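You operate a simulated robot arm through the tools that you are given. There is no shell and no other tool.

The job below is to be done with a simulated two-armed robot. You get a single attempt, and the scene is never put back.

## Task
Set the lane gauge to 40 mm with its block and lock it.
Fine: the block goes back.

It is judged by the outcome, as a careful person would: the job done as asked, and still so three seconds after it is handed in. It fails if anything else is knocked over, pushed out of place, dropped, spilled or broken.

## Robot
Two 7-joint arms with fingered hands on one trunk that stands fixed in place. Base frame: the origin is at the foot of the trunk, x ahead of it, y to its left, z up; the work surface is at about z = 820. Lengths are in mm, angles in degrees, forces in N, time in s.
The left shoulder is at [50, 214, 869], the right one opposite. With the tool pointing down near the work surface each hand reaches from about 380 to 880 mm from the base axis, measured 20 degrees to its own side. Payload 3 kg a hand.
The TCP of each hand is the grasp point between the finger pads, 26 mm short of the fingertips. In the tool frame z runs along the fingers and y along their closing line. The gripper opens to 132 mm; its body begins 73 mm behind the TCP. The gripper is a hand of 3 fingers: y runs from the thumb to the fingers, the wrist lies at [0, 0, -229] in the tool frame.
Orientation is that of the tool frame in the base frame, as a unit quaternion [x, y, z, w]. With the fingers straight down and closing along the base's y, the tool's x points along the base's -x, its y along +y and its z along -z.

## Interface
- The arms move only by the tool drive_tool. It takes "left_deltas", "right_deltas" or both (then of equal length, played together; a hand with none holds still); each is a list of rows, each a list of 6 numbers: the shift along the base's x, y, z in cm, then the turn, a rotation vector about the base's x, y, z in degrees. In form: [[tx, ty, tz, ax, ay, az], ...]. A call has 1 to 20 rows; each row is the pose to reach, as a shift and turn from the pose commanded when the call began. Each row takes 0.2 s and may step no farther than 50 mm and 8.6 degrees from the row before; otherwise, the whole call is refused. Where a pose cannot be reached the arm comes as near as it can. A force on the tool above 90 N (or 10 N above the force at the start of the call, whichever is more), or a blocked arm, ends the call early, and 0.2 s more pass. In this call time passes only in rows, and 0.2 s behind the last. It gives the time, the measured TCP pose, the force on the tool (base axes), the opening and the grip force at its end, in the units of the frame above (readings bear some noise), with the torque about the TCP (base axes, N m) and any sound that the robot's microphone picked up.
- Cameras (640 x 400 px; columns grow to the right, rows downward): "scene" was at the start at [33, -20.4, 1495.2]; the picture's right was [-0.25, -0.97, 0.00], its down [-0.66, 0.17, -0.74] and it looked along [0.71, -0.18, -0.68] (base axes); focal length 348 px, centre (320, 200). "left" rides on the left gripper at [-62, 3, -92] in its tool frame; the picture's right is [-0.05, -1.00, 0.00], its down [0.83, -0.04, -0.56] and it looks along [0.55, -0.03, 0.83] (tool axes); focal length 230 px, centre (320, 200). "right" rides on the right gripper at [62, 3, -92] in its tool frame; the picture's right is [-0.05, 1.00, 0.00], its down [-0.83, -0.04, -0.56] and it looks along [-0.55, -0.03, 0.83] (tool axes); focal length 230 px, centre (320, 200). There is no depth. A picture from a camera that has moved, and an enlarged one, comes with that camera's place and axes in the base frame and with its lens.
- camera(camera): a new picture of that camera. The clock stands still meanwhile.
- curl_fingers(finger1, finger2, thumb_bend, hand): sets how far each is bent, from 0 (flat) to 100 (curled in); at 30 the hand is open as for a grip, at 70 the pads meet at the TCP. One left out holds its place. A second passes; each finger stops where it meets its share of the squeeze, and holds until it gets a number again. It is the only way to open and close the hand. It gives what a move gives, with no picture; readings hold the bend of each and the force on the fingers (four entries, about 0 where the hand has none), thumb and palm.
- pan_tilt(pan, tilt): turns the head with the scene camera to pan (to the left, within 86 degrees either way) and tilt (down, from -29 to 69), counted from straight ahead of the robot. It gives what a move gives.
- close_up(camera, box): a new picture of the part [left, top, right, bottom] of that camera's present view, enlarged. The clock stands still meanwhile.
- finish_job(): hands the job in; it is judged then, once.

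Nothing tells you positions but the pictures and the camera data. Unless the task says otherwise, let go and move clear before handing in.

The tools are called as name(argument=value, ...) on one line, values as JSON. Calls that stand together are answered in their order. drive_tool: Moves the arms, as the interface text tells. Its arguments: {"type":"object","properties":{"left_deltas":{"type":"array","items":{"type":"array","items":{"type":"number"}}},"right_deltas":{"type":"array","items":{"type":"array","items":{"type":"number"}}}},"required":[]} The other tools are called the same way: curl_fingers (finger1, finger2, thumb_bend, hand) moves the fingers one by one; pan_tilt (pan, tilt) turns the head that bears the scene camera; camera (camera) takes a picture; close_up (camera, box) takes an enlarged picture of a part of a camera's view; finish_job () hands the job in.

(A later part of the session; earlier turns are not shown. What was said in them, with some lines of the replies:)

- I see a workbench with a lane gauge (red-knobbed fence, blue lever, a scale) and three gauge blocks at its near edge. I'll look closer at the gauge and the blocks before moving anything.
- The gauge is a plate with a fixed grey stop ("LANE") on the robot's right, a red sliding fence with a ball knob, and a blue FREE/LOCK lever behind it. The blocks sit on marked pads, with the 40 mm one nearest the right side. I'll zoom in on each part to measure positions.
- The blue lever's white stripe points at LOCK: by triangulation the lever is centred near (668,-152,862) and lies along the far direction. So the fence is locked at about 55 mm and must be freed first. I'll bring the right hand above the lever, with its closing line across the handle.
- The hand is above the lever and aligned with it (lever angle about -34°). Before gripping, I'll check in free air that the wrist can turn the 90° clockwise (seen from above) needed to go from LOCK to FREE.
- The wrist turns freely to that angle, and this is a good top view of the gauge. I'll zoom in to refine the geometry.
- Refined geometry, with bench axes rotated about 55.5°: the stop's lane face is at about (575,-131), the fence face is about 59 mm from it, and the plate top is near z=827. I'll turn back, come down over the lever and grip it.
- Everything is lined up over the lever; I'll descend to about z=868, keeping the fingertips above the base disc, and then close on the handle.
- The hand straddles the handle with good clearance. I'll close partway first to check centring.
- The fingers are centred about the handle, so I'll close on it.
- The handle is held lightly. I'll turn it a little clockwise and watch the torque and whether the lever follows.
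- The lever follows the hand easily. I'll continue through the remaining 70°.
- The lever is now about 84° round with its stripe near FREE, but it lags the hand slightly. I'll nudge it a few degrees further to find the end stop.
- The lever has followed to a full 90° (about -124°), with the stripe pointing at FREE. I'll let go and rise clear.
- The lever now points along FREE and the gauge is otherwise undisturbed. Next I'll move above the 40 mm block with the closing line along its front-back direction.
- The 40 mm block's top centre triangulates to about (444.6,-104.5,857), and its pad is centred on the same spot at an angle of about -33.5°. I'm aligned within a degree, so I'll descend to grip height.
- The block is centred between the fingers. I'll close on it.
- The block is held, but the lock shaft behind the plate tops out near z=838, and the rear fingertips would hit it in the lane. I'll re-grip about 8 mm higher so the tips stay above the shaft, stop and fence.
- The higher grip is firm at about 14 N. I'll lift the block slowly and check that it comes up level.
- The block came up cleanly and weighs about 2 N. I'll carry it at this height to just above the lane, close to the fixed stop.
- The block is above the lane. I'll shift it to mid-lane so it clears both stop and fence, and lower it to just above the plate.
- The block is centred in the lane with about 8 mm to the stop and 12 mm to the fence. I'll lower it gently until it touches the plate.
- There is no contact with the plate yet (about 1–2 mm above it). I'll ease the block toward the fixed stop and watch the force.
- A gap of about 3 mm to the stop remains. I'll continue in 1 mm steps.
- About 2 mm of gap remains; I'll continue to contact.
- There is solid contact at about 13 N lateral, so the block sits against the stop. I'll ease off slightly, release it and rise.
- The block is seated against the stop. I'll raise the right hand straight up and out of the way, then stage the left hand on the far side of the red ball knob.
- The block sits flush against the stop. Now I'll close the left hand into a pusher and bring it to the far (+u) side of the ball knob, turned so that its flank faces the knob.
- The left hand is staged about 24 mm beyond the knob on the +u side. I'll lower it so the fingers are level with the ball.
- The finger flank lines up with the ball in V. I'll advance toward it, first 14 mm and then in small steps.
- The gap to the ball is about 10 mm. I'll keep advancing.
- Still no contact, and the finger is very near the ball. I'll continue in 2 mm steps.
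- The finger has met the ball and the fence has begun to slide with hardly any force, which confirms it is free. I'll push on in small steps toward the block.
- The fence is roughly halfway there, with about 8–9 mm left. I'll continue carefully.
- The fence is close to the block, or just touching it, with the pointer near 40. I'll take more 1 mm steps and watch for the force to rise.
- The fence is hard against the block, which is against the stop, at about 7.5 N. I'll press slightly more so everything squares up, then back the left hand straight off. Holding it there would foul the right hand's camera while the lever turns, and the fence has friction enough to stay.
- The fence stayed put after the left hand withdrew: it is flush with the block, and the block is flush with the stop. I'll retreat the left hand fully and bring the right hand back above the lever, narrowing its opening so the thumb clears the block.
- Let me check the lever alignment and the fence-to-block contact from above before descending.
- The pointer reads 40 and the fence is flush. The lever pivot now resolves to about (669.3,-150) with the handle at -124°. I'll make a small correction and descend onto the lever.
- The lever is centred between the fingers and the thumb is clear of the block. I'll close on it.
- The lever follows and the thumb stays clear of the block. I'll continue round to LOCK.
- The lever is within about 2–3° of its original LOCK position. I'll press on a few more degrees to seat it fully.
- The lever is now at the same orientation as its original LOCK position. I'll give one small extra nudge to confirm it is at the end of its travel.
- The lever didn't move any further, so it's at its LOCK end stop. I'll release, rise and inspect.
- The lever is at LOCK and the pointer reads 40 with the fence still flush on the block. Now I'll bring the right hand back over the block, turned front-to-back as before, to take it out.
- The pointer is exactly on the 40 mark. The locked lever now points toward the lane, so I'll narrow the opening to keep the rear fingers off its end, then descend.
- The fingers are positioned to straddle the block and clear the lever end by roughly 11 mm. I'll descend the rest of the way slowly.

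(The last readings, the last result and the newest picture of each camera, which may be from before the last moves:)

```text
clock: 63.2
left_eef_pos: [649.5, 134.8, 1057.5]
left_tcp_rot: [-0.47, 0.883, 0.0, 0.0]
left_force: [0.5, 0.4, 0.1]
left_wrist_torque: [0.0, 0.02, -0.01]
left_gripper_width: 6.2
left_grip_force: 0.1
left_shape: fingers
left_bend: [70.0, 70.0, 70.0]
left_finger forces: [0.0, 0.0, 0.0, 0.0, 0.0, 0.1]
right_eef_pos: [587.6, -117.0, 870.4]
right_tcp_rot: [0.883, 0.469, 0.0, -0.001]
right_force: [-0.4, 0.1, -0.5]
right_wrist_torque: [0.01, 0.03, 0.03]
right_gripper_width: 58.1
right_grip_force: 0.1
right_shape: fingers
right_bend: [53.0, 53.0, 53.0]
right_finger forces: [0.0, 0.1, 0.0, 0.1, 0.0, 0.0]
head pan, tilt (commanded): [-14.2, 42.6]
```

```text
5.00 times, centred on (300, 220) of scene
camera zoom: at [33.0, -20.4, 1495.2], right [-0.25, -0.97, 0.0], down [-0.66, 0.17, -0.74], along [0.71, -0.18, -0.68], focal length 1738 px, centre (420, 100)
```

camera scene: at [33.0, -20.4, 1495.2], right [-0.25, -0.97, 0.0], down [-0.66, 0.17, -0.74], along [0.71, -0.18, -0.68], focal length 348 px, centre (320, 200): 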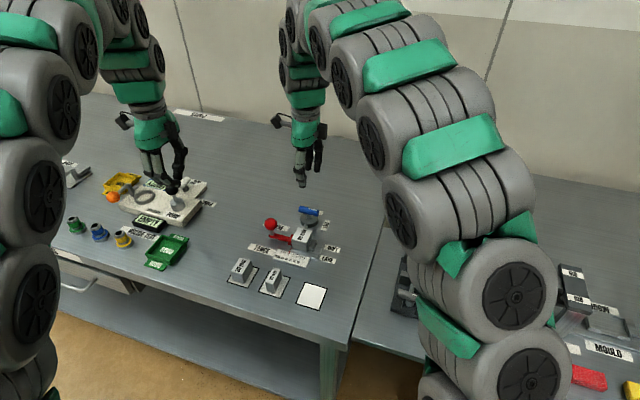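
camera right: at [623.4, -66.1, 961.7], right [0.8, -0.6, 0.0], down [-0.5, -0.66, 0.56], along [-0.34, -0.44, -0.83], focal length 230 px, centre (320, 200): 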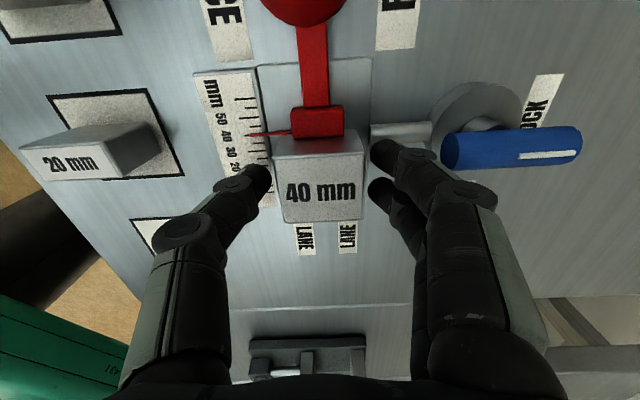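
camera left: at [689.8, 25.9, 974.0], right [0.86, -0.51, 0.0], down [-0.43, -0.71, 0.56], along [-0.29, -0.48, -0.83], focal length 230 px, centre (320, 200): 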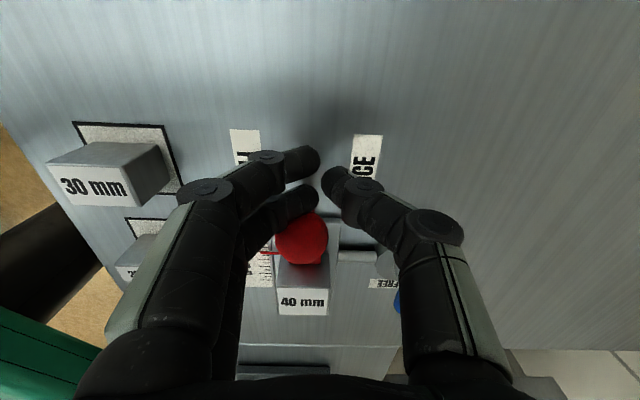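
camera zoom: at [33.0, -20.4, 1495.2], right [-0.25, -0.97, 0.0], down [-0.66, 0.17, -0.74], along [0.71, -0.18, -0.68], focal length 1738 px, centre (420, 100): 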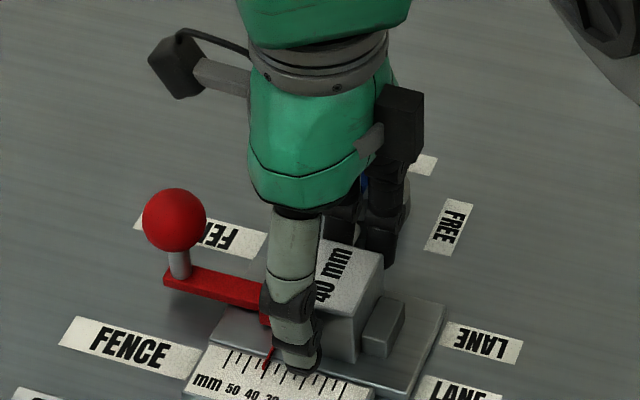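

All clear, and the block is centred between thumb and fingers with the pointer clear of the thumb. I'll close on it.

curl_fingers(hand="right", finger1=68, finger2=68, thumb_bend=68)

camera(camera="right")

close_up(camera="scene", box=[260, 195, 340, 255])

```text
clock: 64.2
left_eef_pos: [648.4, 134.1, 1056.4]
left_tcp_rot: [-0.47, 0.883, 0.0, -0.002]
left_force: [-0.2, 0.1, 0.0]
left_wrist_torque: [-0.02, 0.0, -0.02]
left_gripper_width: 6.0
left_grip_force: 0.1
left_shape: fingers
left_bend: [70.0, 70.0, 70.0]
left_finger forces: [0.0, 0.0, 0.1, 0.0, 0.0, 0.1]
right_eef_pos: [587.6, -116.9, 870.6]
right_tcp_rot: [0.883, 0.469, 0.0, 0.0]
right_force: [-0.8, -0.8, -0.7]
right_wrist_torque: [-0.04, 0.06, 0.01]
right_gripper_width: 41.9
right_grip_force: 13.6
right_shape: fingers
right_bend: [59.0, 59.0, 61.0]
right_finger forces: [6.8, 6.9, 0.1, 0.0, 13.9, 0.0]
head pan, tilt (commanded): [-14.2, 42.6]
```

```text
taken
camera right: at [623.7, -66.1, 962.1], right [0.8, -0.6, 0.0], down [-0.5, -0.66, 0.56], along [-0.33, -0.44, -0.83], focal length 230 px, centre (320, 200)
```

right: 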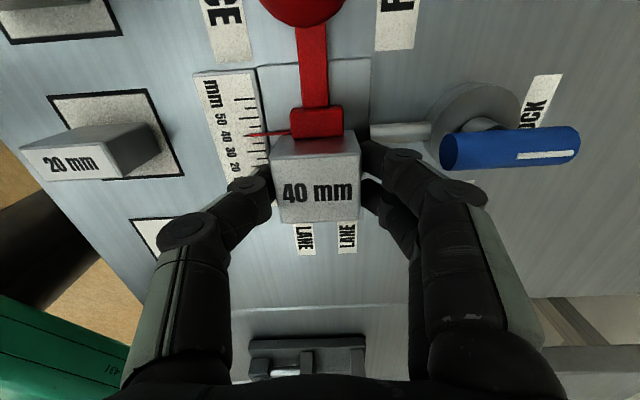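

```text
6.67 times, centred on (300, 225) of scene
camera zoom: at [33.0, -20.4, 1495.2], right [-0.25, -0.97, 0.0], down [-0.66, 0.17, -0.74], along [0.71, -0.18, -0.68], focal length 2318 px, centre (453, 33)
```

zoom: 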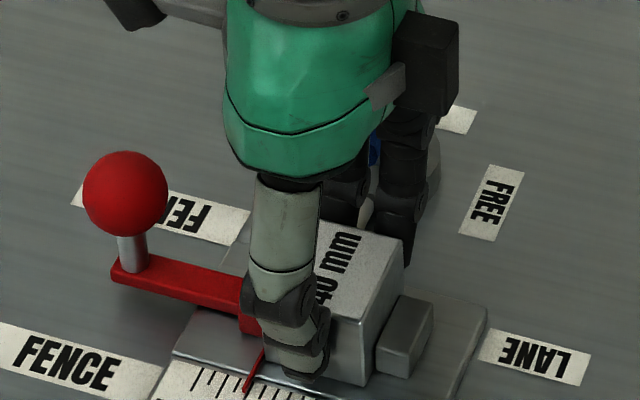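

The block is gripped at about 14 N. I'll lift it straight up in small steps, watching the forces.

drive_tool(right_deltas=[[0, 0, 0.3, 0, 0, 0], [0, 0, 0.6, 0, 0, 0]])

drive_tool(right_deltas=[[0, 0, 0.7, 0, 0, 0], [0, 0, 1.5, 0, 0, 0], [0, 0, 3, 0, 0, 0], [0, 0, 5, 0, 0, 0], [0, 0, 6.5, 0, 0, 0]])

camera(camera="right")

close_up(camera="scene", box=[250, 180, 350, 260])

```text
clock: 64.8
left_eef_pos: [648.9, 135.4, 1056.5]
left_tcp_rot: [-0.47, 0.883, 0.001, 0.0]
left_force: [0.6, 0.8, -0.5]
left_wrist_torque: [0.0, 0.02, -0.02]
left_gripper_width: 5.9
left_grip_force: 0.1
left_shape: fingers
left_bend: [70.0, 70.0, 70.0]
left_finger forces: [0.0, 0.1, 0.1, 0.0, 0.0, 0.0]
right_eef_pos: [585.8, -117.3, 878.3]
right_tcp_rot: [0.884, 0.468, 0.0, 0.0]
right_force: [-0.1, -0.4, -0.9]
right_wrist_torque: [-0.03, -0.01, 0.0]
right_gripper_width: 41.8
right_grip_force: 14.3
right_shape: fingers
right_bend: [59.0, 59.0, 61.0]
right_finger forces: [6.8, 7.1, 0.0, 0.0, 13.9, 0.0]
head pan, tilt (commanded): [-14.2, 42.6]
```

```text
clock: 66.0
left_eef_pos: [647.6, 134.2, 1056.2]
left_tcp_rot: [-0.47, 0.883, 0.0, 0.0]
left_force: [0.2, -1.1, 0.8]
left_wrist_torque: [0.0, -0.02, -0.02]
left_gripper_width: 6.1
left_grip_force: 0.1
left_shape: fingers
left_bend: [70.0, 70.0, 70.0]
left_finger forces: [0.0, 0.0, 0.0, 0.0, 0.0, 0.0]
right_eef_pos: [587.1, -116.1, 942.5]
right_tcp_rot: [0.883, 0.47, 0.0, -0.001]
right_force: [-0.4, 0.0, -1.4]
right_wrist_torque: [-0.07, 0.01, -0.01]
right_gripper_width: 41.8
right_grip_force: 13.7
right_shape: fingers
right_bend: [59.0, 59.0, 61.0]
right_finger forces: [6.9, 6.9, 0.0, 0.0, 13.7, 0.1]
head pan, tilt (commanded): [-14.2, 42.6]
```

```text
taken
camera right: at [623.8, -66.1, 1033.7], right [0.8, -0.6, 0.0], down [-0.5, -0.66, 0.56], along [-0.33, -0.44, -0.83], focal length 230 px, centre (320, 200)
```

right: 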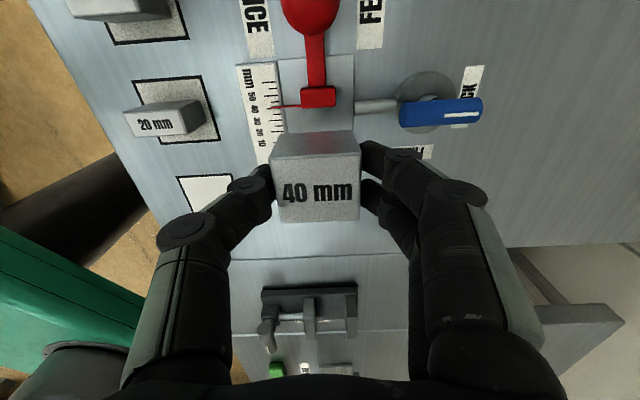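

```text
5.00 times, centred on (300, 220) of scene
camera zoom: at [33.0, -20.4, 1495.2], right [-0.25, -0.97, 0.0], down [-0.66, 0.17, -0.74], along [0.71, -0.18, -0.68], focal length 1738 px, centre (420, 100)
```

zoom: 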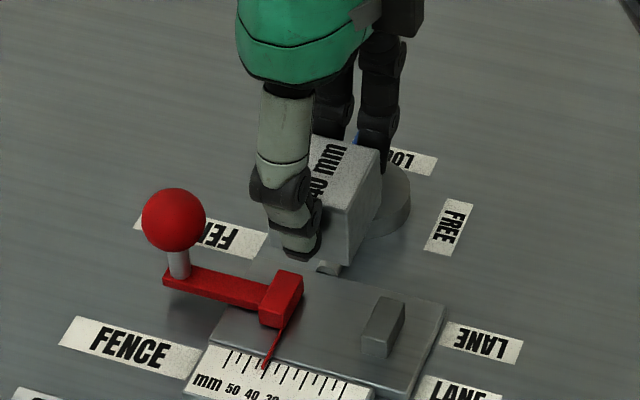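

The block is out and the fence has not moved: the pointer still reads 40. I'll carry the block back to above its empty pad.

drive_tool(right_deltas=[[-3, 0.2, 0, 0, 0, 0], [-6, 0.45, 0, 0, 0, 0], [-9, 0.7, 0, 0, 0, 0], [-12, 0.9, 0, 0, 0, 0], [-14.28, 1.08, 0, 0, 0, 0], [-14.28, 1.08, -2, 0, 0, 0], [-14.28, 1.08, -4, 0, 0, 0]])

camera(camera="right")

close_up(camera="scene", box=[240, 220, 360, 320])

```text
clock: 67.6
left_eef_pos: [650.1, 134.0, 1056.5]
left_tcp_rot: [-0.47, 0.883, 0.0, 0.0]
left_force: [0.5, -0.1, 0.6]
left_wrist_torque: [-0.01, -0.02, 0.02]
left_gripper_width: 6.0
left_grip_force: 0.1
left_shape: fingers
left_bend: [70.0, 70.0, 70.0]
left_finger forces: [0.0, 0.1, 0.0, 0.0, 0.1, 0.0]
right_eef_pos: [443.8, -104.7, 901.5]
right_tcp_rot: [0.883, 0.47, 0.001, 0.0]
right_force: [0.9, 0.5, -1.1]
right_wrist_torque: [0.04, 0.03, 0.01]
right_gripper_width: 41.6
right_grip_force: 13.7
right_shape: fingers
right_bend: [59.0, 59.0, 61.0]
right_finger forces: [6.9, 7.0, 0.0, 0.0, 13.9, 0.0]
head pan, tilt (commanded): [-14.2, 42.6]
```

```text
taken
camera right: at [480.8, -54.7, 992.4], right [0.8, -0.6, 0.0], down [-0.5, -0.66, 0.56], along [-0.33, -0.44, -0.83], focal length 230 px, centre (320, 200)
```

right: 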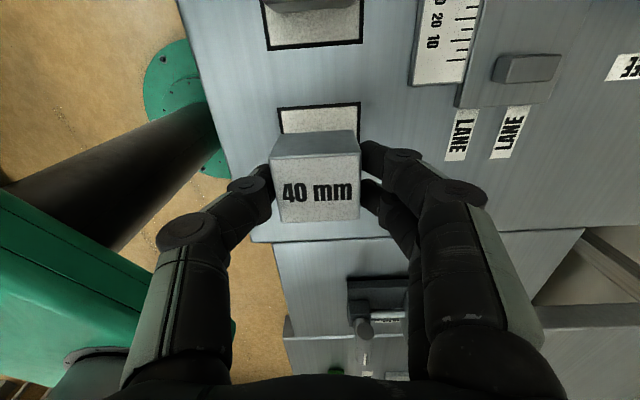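

```text
4.00 times, centred on (300, 270) of scene
camera zoom: at [33.1, -20.4, 1495.2], right [-0.25, -0.97, 0.0], down [-0.66, 0.17, -0.74], along [0.71, -0.18, -0.68], focal length 1391 px, centre (400, -80)
```

zoom: 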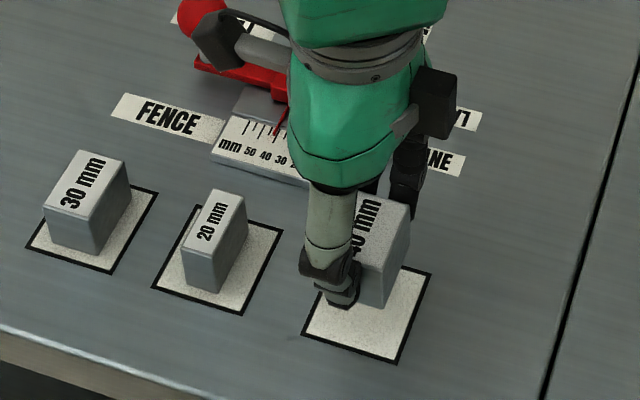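

The block is directly above its pad. I'll lower it to just above the surface and then ease it down.

drive_tool(right_deltas=[[0, 0, -1.2, 0, 0, 0], [0, 0, -2.4, 0, 0, 0], [0, 0, -3.1, 0, 0, 0], [0, 0, -3.5, 0, 0, 0]])

drive_tool(right_deltas=[[0, 0, -0.1, 0, 0, 0], [0, 0, -0.15, 0, 0, 0]])

camera(camera="right")

close_up(camera="scene", box=[240, 220, 360, 320])

```text
clock: 68.6
left_eef_pos: [648.5, 133.4, 1056.4]
left_tcp_rot: [-0.469, 0.883, 0.0, 0.0]
left_force: [0.2, 0.0, -0.3]
left_wrist_torque: [0.02, -0.03, 0.0]
left_gripper_width: 6.0
left_grip_force: 0.2
left_shape: fingers
left_bend: [70.0, 70.0, 70.0]
left_finger forces: [0.1, 0.0, 0.0, 0.0, 0.0, 0.1]
right_eef_pos: [442.8, -105.6, 867.6]
right_tcp_rot: [0.883, 0.469, 0.0, 0.0]
right_force: [0.3, -0.8, -1.9]
right_wrist_torque: [-0.01, 0.02, -0.01]
right_gripper_width: 41.7
right_grip_force: 13.6
right_shape: fingers
right_bend: [59.0, 59.0, 61.0]
right_finger forces: [6.8, 7.0, 0.1, 0.1, 13.9, 0.0]
head pan, tilt (commanded): [-14.2, 42.6]
```

```text
clock: 69.2
left_eef_pos: [649.5, 135.3, 1056.0]
left_tcp_rot: [-0.47, 0.883, -0.001, 0.0]
left_force: [-0.2, 0.7, 0.1]
left_wrist_torque: [-0.01, 0.0, 0.03]
left_gripper_width: 5.9
left_grip_force: 0.1
left_shape: fingers
left_bend: [70.0, 70.0, 70.0]
left_finger forces: [0.0, 0.0, 0.1, 0.1, 0.1, 0.1]
right_eef_pos: [444.1, -105.1, 865.4]
right_tcp_rot: [0.883, 0.469, 0.001, 0.0]
right_force: [-0.5, 0.3, -1.8]
right_wrist_torque: [0.03, 0.02, 0.02]
right_gripper_width: 41.8
right_grip_force: 14.0
right_shape: fingers
right_bend: [59.0, 59.0, 61.0]
right_finger forces: [6.9, 7.0, 0.0, 0.0, 13.9, 0.1]
head pan, tilt (commanded): [-14.2, 42.6]
```

```text
taken
camera right: at [480.7, -55.1, 957.0], right [0.8, -0.6, 0.0], down [-0.5, -0.66, 0.56], along [-0.33, -0.44, -0.83], focal length 230 px, centre (320, 200)
```

right: 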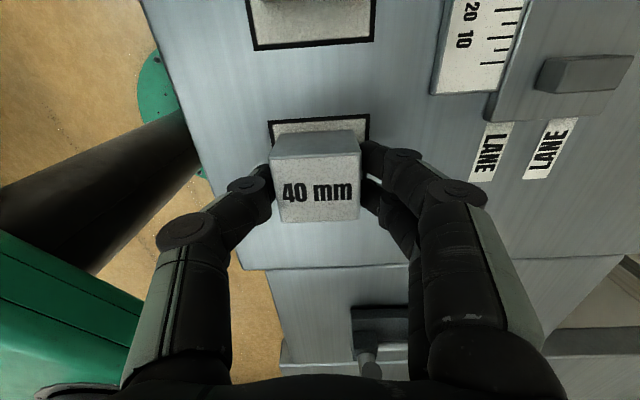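

```text
4.00 times, centred on (300, 270) of scene
camera zoom: at [33.0, -20.4, 1495.2], right [-0.25, -0.97, 0.0], down [-0.66, 0.17, -0.74], along [0.71, -0.18, -0.68], focal length 1391 px, centre (400, -80)
```

zoom: 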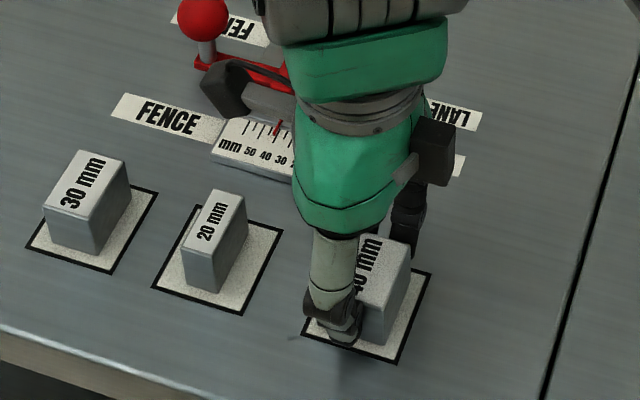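

The block sits over its pad just as it did at the start. I'll lower the last millimetres until it takes the weight.

drive_tool(right_deltas=[[0, 0, -0.05, 0, 0, 0], [0, 0, -0.1, 0, 0, 0]])

drive_tool(right_deltas=[[0, 0, -0.05, 0, 0, 0], [0, 0, -0.1, 0, 0, 0]])

```text
clock: 69.8
left_eef_pos: [650.0, 133.3, 1056.7]
left_tcp_rot: [-0.47, 0.883, 0.001, 0.0]
left_force: [-0.7, 0.4, 0.1]
left_wrist_torque: [0.02, 0.01, 0.01]
left_gripper_width: 5.9
left_grip_force: 0.0
left_shape: fingers
left_bend: [70.0, 70.0, 70.0]
left_finger forces: [0.0, 0.0, 0.0, 0.1, 0.0, 0.0]
right_eef_pos: [444.9, -105.9, 865.1]
right_tcp_rot: [0.883, 0.469, 0.0, 0.0]
right_force: [-0.8, 0.1, -1.6]
right_wrist_torque: [0.0, -0.03, 0.0]
right_gripper_width: 41.8
right_grip_force: 14.0
right_shape: fingers
right_bend: [59.0, 59.0, 61.0]
right_finger forces: [6.8, 7.0, 0.1, 0.1, 13.9, 0.1]
head pan, tilt (commanded): [-14.2, 42.6]
```

```text
clock: 70.4
left_eef_pos: [649.2, 132.9, 1056.0]
left_tcp_rot: [-0.469, 0.883, 0.0, 0.0]
left_force: [-0.6, 0.0, 0.1]
left_wrist_torque: [0.0, -0.02, 0.03]
left_gripper_width: 5.9
left_grip_force: 0.0
left_shape: fingers
left_bend: [70.0, 70.0, 70.0]
left_finger forces: [0.0, 0.0, 0.0, 0.1, 0.0, 0.0]
right_eef_pos: [443.7, -105.2, 863.6]
right_tcp_rot: [0.883, 0.47, 0.0, 0.0]
right_force: [0.2, 0.2, -2.1]
right_wrist_torque: [-0.02, 0.02, -0.03]
right_gripper_width: 41.8
right_grip_force: 13.4
right_shape: fingers
right_bend: [59.0, 59.0, 61.0]
right_finger forces: [6.9, 6.9, 0.0, 0.1, 14.0, 0.0]
head pan, tilt (commanded): [-14.2, 42.6]
```

drive_tool(right_deltas=[[0, 0, -0.04, 0, 0, 0], [0, 0, -0.08, 0, 0, 0]])

drive_tool(right_deltas=[[0, 0, -0.04, 0, 0, 0], [0, 0, -0.08, 0, 0, 0]])

```text
clock: 71.0
left_eef_pos: [649.5, 134.7, 1056.6]
left_tcp_rot: [-0.47, 0.883, 0.0, 0.0]
left_force: [-0.6, 0.2, -0.3]
left_wrist_torque: [0.01, -0.04, 0.02]
left_gripper_width: 5.9
left_grip_force: 0.0
left_shape: fingers
left_bend: [70.0, 70.0, 70.0]
left_finger forces: [0.0, 0.1, 0.0, 0.0, 0.1, 0.0]
right_eef_pos: [443.5, -105.0, 863.0]
right_tcp_rot: [0.883, 0.469, 0.0, 0.0]
right_force: [0.4, -0.5, -2.4]
right_wrist_torque: [0.01, 0.04, 0.0]
right_gripper_width: 41.7
right_grip_force: 14.0
right_shape: fingers
right_bend: [59.0, 59.0, 61.0]
right_finger forces: [7.0, 6.9, 0.0, 0.0, 13.9, 0.0]
head pan, tilt (commanded): [-14.2, 42.6]
```

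```text
clock: 71.6
left_eef_pos: [648.8, 133.8, 1056.0]
left_tcp_rot: [-0.469, 0.883, 0.0, -0.001]
left_force: [-0.2, -0.8, 1.1]
left_wrist_torque: [0.04, 0.01, 0.02]
left_gripper_width: 6.0
left_grip_force: 0.1
left_shape: fingers
left_bend: [70.0, 70.0, 70.0]
left_finger forces: [0.0, 0.1, 0.0, 0.0, 0.0, 0.0]
right_eef_pos: [445.1, -105.3, 861.8]
right_tcp_rot: [0.883, 0.469, 0.001, 0.0]
right_force: [-0.5, 0.2, 3.0]
right_wrist_torque: [0.01, 0.04, 0.01]
right_gripper_width: 41.3
right_grip_force: 15.0
right_shape: fingers
right_bend: [59.0, 59.0, 62.0]
right_finger forces: [7.2, 7.3, 0.0, 0.0, 14.4, 0.1]
head pan, tilt (commanded): [-14.2, 42.6]
```

The block has touched down: the vertical force flipped to +3 N. I'll let go and check its place on the pad.

curl_fingers(hand="right", finger1=47, finger2=47, thumb_bend=47)

drive_tool(right_deltas=[[0, 0, 2, 0, 0, 0], [0, 0, 5, 0, 0, 0], [0, 0, 9, 0, 0, 0], [0, 0, 13, 0, 0, 0]])

close_up(camera="right", box=[240, 40, 400, 160])

close_up(camera="scene", box=[220, 200, 360, 310])

```text
clock: 72.6
left_eef_pos: [647.8, 134.9, 1057.0]
left_tcp_rot: [-0.47, 0.883, 0.0, 0.0]
left_force: [-0.3, -0.1, -1.3]
left_wrist_torque: [0.03, -0.01, -0.02]
left_gripper_width: 6.0
left_grip_force: 0.0
left_shape: fingers
left_bend: [70.0, 70.0, 70.0]
left_finger forces: [0.0, 0.1, 0.0, 0.0, 0.1, 0.0]
right_eef_pos: [444.9, -105.4, 862.8]
right_tcp_rot: [0.884, 0.468, 0.0, 0.0]
right_force: [0.0, -1.0, -0.8]
right_wrist_torque: [0.0, 0.01, -0.03]
right_gripper_width: 77.2
right_grip_force: 0.0
right_shape: fingers
right_bend: [47.0, 47.0, 47.0]
right_finger forces: [0.0, 0.0, 0.0, 0.1, 0.0, 0.1]
head pan, tilt (commanded): [-14.2, 42.6]
```

```text
clock: 73.6
left_eef_pos: [649.2, 135.4, 1055.5]
left_tcp_rot: [-0.469, 0.883, 0.0, 0.001]
left_force: [0.6, -0.4, -0.3]
left_wrist_torque: [0.01, 0.02, 0.01]
left_gripper_width: 6.1
left_grip_force: 0.0
left_shape: fingers
left_bend: [70.0, 70.0, 70.0]
left_finger forces: [0.1, 0.0, 0.0, 0.0, 0.0, 0.0]
right_eef_pos: [443.0, -104.6, 991.5]
right_tcp_rot: [0.883, 0.47, -0.001, -0.001]
right_force: [0.5, -0.7, 1.1]
right_wrist_torque: [0.01, -0.03, 0.02]
right_gripper_width: 77.4
right_grip_force: 0.1
right_shape: fingers
right_bend: [47.0, 47.0, 47.0]
right_finger forces: [0.1, 0.1, 0.0, 0.1, 0.0, 0.0]
head pan, tilt (commanded): [-14.2, 42.6]
```

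```text
3.33 times, centred on (320, 100) of right
camera zoom: at [479.3, -53.8, 1082.7], right [0.8, -0.6, 0.0], down [-0.5, -0.66, 0.56], along [-0.34, -0.44, -0.83], focal length 767 px, centre (320, 533)
```

zoom: 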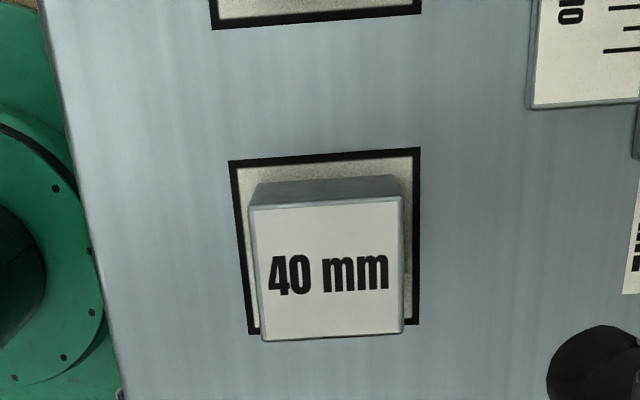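

```text
3.64 times, centred on (290, 255) of scene
camera zoom: at [33.0, -20.4, 1495.2], right [-0.25, -0.97, 0.0], down [-0.66, 0.17, -0.74], along [0.71, -0.18, -0.68], focal length 1264 px, centre (429, 0)
```

zoom: 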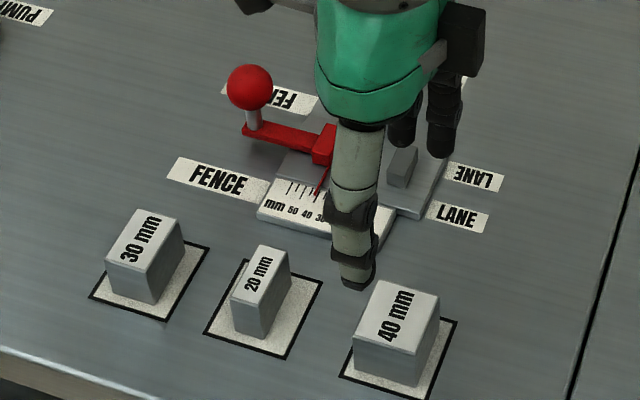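

The block is back on its pad, centred as before. I'll move the right hand clear and do a final check of the gauge.

drive_tool(right_deltas=[[0, 0, 4, 0, 0, 0], [1, -4, 7, 0, 0, 0], [2, -8, 10, 0, 0, 0], [4, -12, 12, 0, 0, 0], [6, -16, 14, 0, 0, 0], [8, -20, 14, 0, 0, 0]])

camera(camera="scene")

close_up(camera="scene", box=[250, 195, 350, 265])

close_up(camera="scene", box=[220, 235, 340, 310])

```text
refused: row 2 steps farther than a row can; nothing moved
```

```text
taken
camera scene: at [33.0, -20.4, 1495.2], right [-0.25, -0.97, 0.0], down [-0.66, 0.17, -0.74], along [0.71, -0.18, -0.68], focal length 348 px, centre (320, 200)
```

scene: 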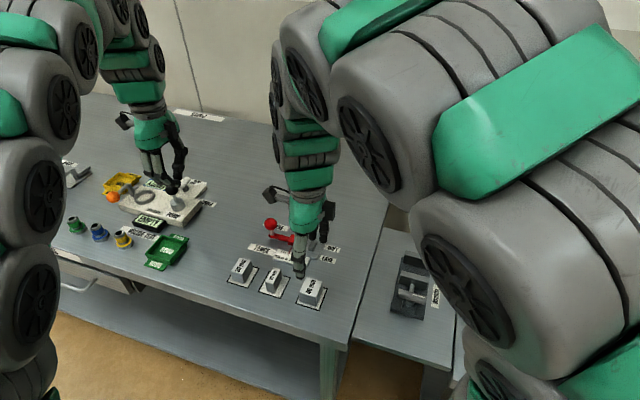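

```text
5.71 times, centred on (300, 230) of scene
camera zoom: at [33.0, -20.4, 1495.2], right [-0.25, -0.97, 0.0], down [-0.66, 0.17, -0.74], along [0.71, -0.18, -0.68], focal length 1987 px, centre (434, 29)
```

zoom: 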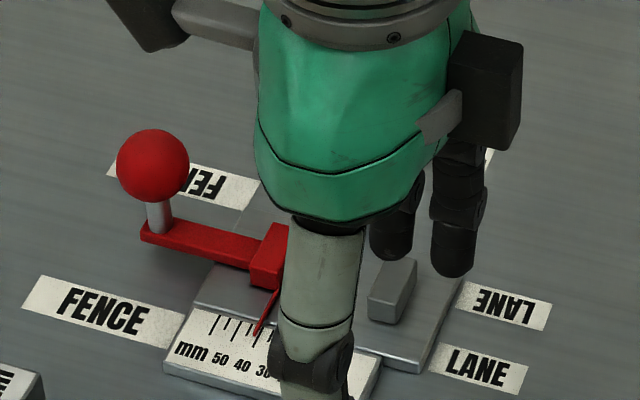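

```text
5.33 times, centred on (280, 272) of scene
camera zoom: at [33.0, -20.4, 1495.2], right [-0.25, -0.97, 0.0], down [-0.66, 0.17, -0.74], along [0.71, -0.18, -0.68], focal length 1854 px, centre (533, -187)
```

zoom: 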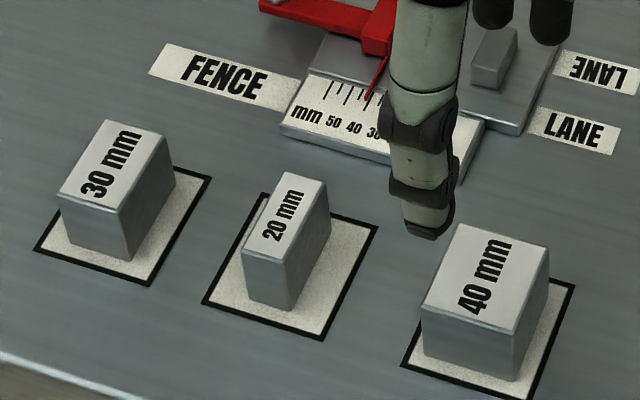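

That move was refused because one row was too long; nothing moved. The block looks right on its pad, so I'll retreat with shorter steps.

drive_tool(right_deltas=[[0, 0, 4, 0, 0, 0], [0.5, -3, 6.5, 0, 0, 0], [1.5, -6.5, 9, 0, 0, 0], [3, -10, 11, 0, 0, 0], [4.5, -13.5, 13, 0, 0, 0], [6, -17, 14, 0, 0, 0], [7.5, -20.5, 14, 0, 0, 0]])

camera(camera="scene")

close_up(camera="scene", box=[250, 195, 350, 265])

close_up(camera="scene", box=[220, 235, 340, 310])

```text
clock: 75.2
left_eef_pos: [649.7, 134.2, 1055.5]
left_tcp_rot: [-0.47, 0.883, -0.001, 0.0]
left_force: [0.6, -0.3, -0.4]
left_wrist_torque: [0.03, -0.01, -0.02]
left_gripper_width: 5.8
left_grip_force: 0.1
left_shape: fingers
left_bend: [70.0, 70.0, 70.0]
left_finger forces: [0.0, 0.1, 0.1, 0.0, 0.0, 0.1]
right_eef_pos: [517.5, -308.8, 1131.7]
right_tcp_rot: [0.883, 0.469, 0.0, 0.0]
right_force: [-0.1, 0.1, 0.0]
right_wrist_torque: [-0.03, -0.03, 0.04]
right_gripper_width: 77.7
right_grip_force: 0.0
right_shape: fingers
right_bend: [47.0, 47.0, 47.0]
right_finger forces: [0.0, 0.0, 0.0, 0.0, 0.0, 0.1]
head pan, tilt (commanded): [-14.2, 42.6]
```

```text
taken
camera scene: at [33.0, -20.4, 1495.2], right [-0.25, -0.97, 0.0], down [-0.66, 0.17, -0.74], along [0.71, -0.18, -0.68], focal length 348 px, centre (320, 200)
```

scene: 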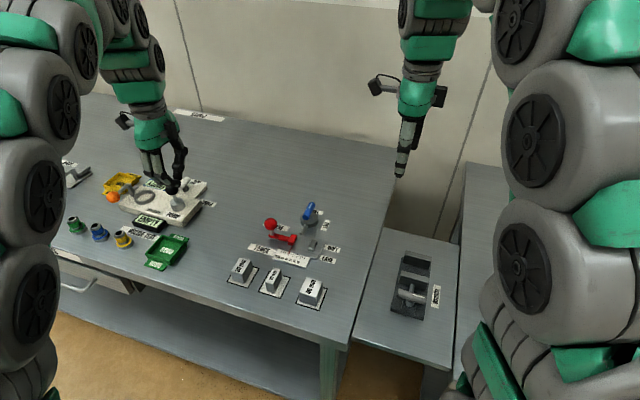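

```text
5.71 times, centred on (300, 230) of scene
camera zoom: at [33.0, -20.4, 1495.2], right [-0.25, -0.97, 0.0], down [-0.66, 0.17, -0.74], along [0.71, -0.18, -0.68], focal length 1987 px, centre (434, 29)
```

zoom: 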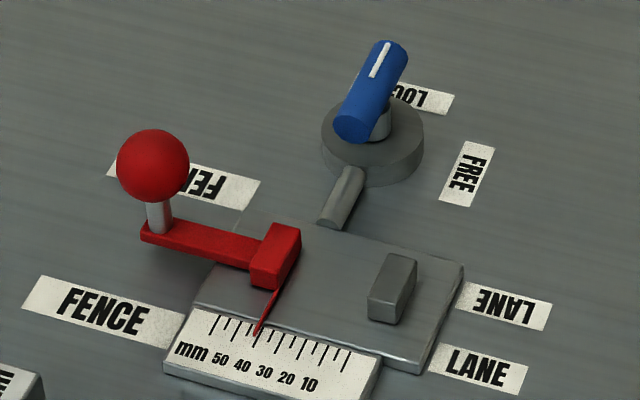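

```text
5.33 times, centred on (280, 272) of scene
camera zoom: at [33.0, -20.4, 1495.2], right [-0.25, -0.97, 0.0], down [-0.66, 0.17, -0.74], along [0.71, -0.18, -0.68], focal length 1854 px, centre (533, -187)
```

zoom: 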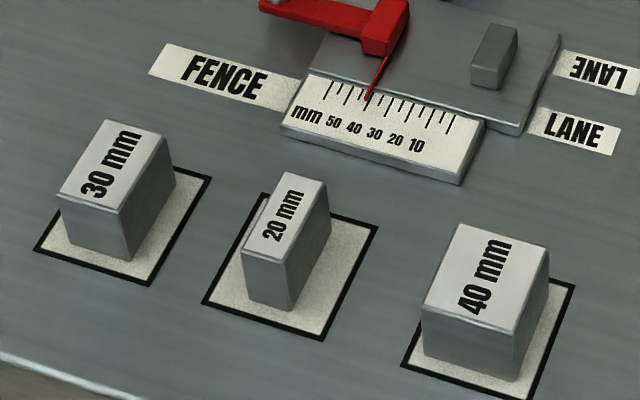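

The fence pointer is on 40, the lever is at its LOCK stop, the 40 mm block is back on its pad, and both hands are clear with nothing else disturbed. I'm handing the job in.

finish_job()

```text
The job is handed in.
```

The lane gauge is set to 40 mm and locked, and the 40 mm block is back on its pad. The job has been handed in.

- **Setting:** The gauge started locked at about 60 mm. I freed the lever, put the block against the fixed stop, and pushed the fence up against it with about 13 N.
- **Lock:** I turned the lever back to its LOCK end stop. The pointer was on the 40 line, and it stayed there after the block came out. I did not push on the fence afterwards to test the lock.
- **Block:** It sits upright and centred on its pad, within about a millimetre of where it was.
- **Everything else:** Nothing else looked moved or knocked in the final pictures, and both hands are clear.
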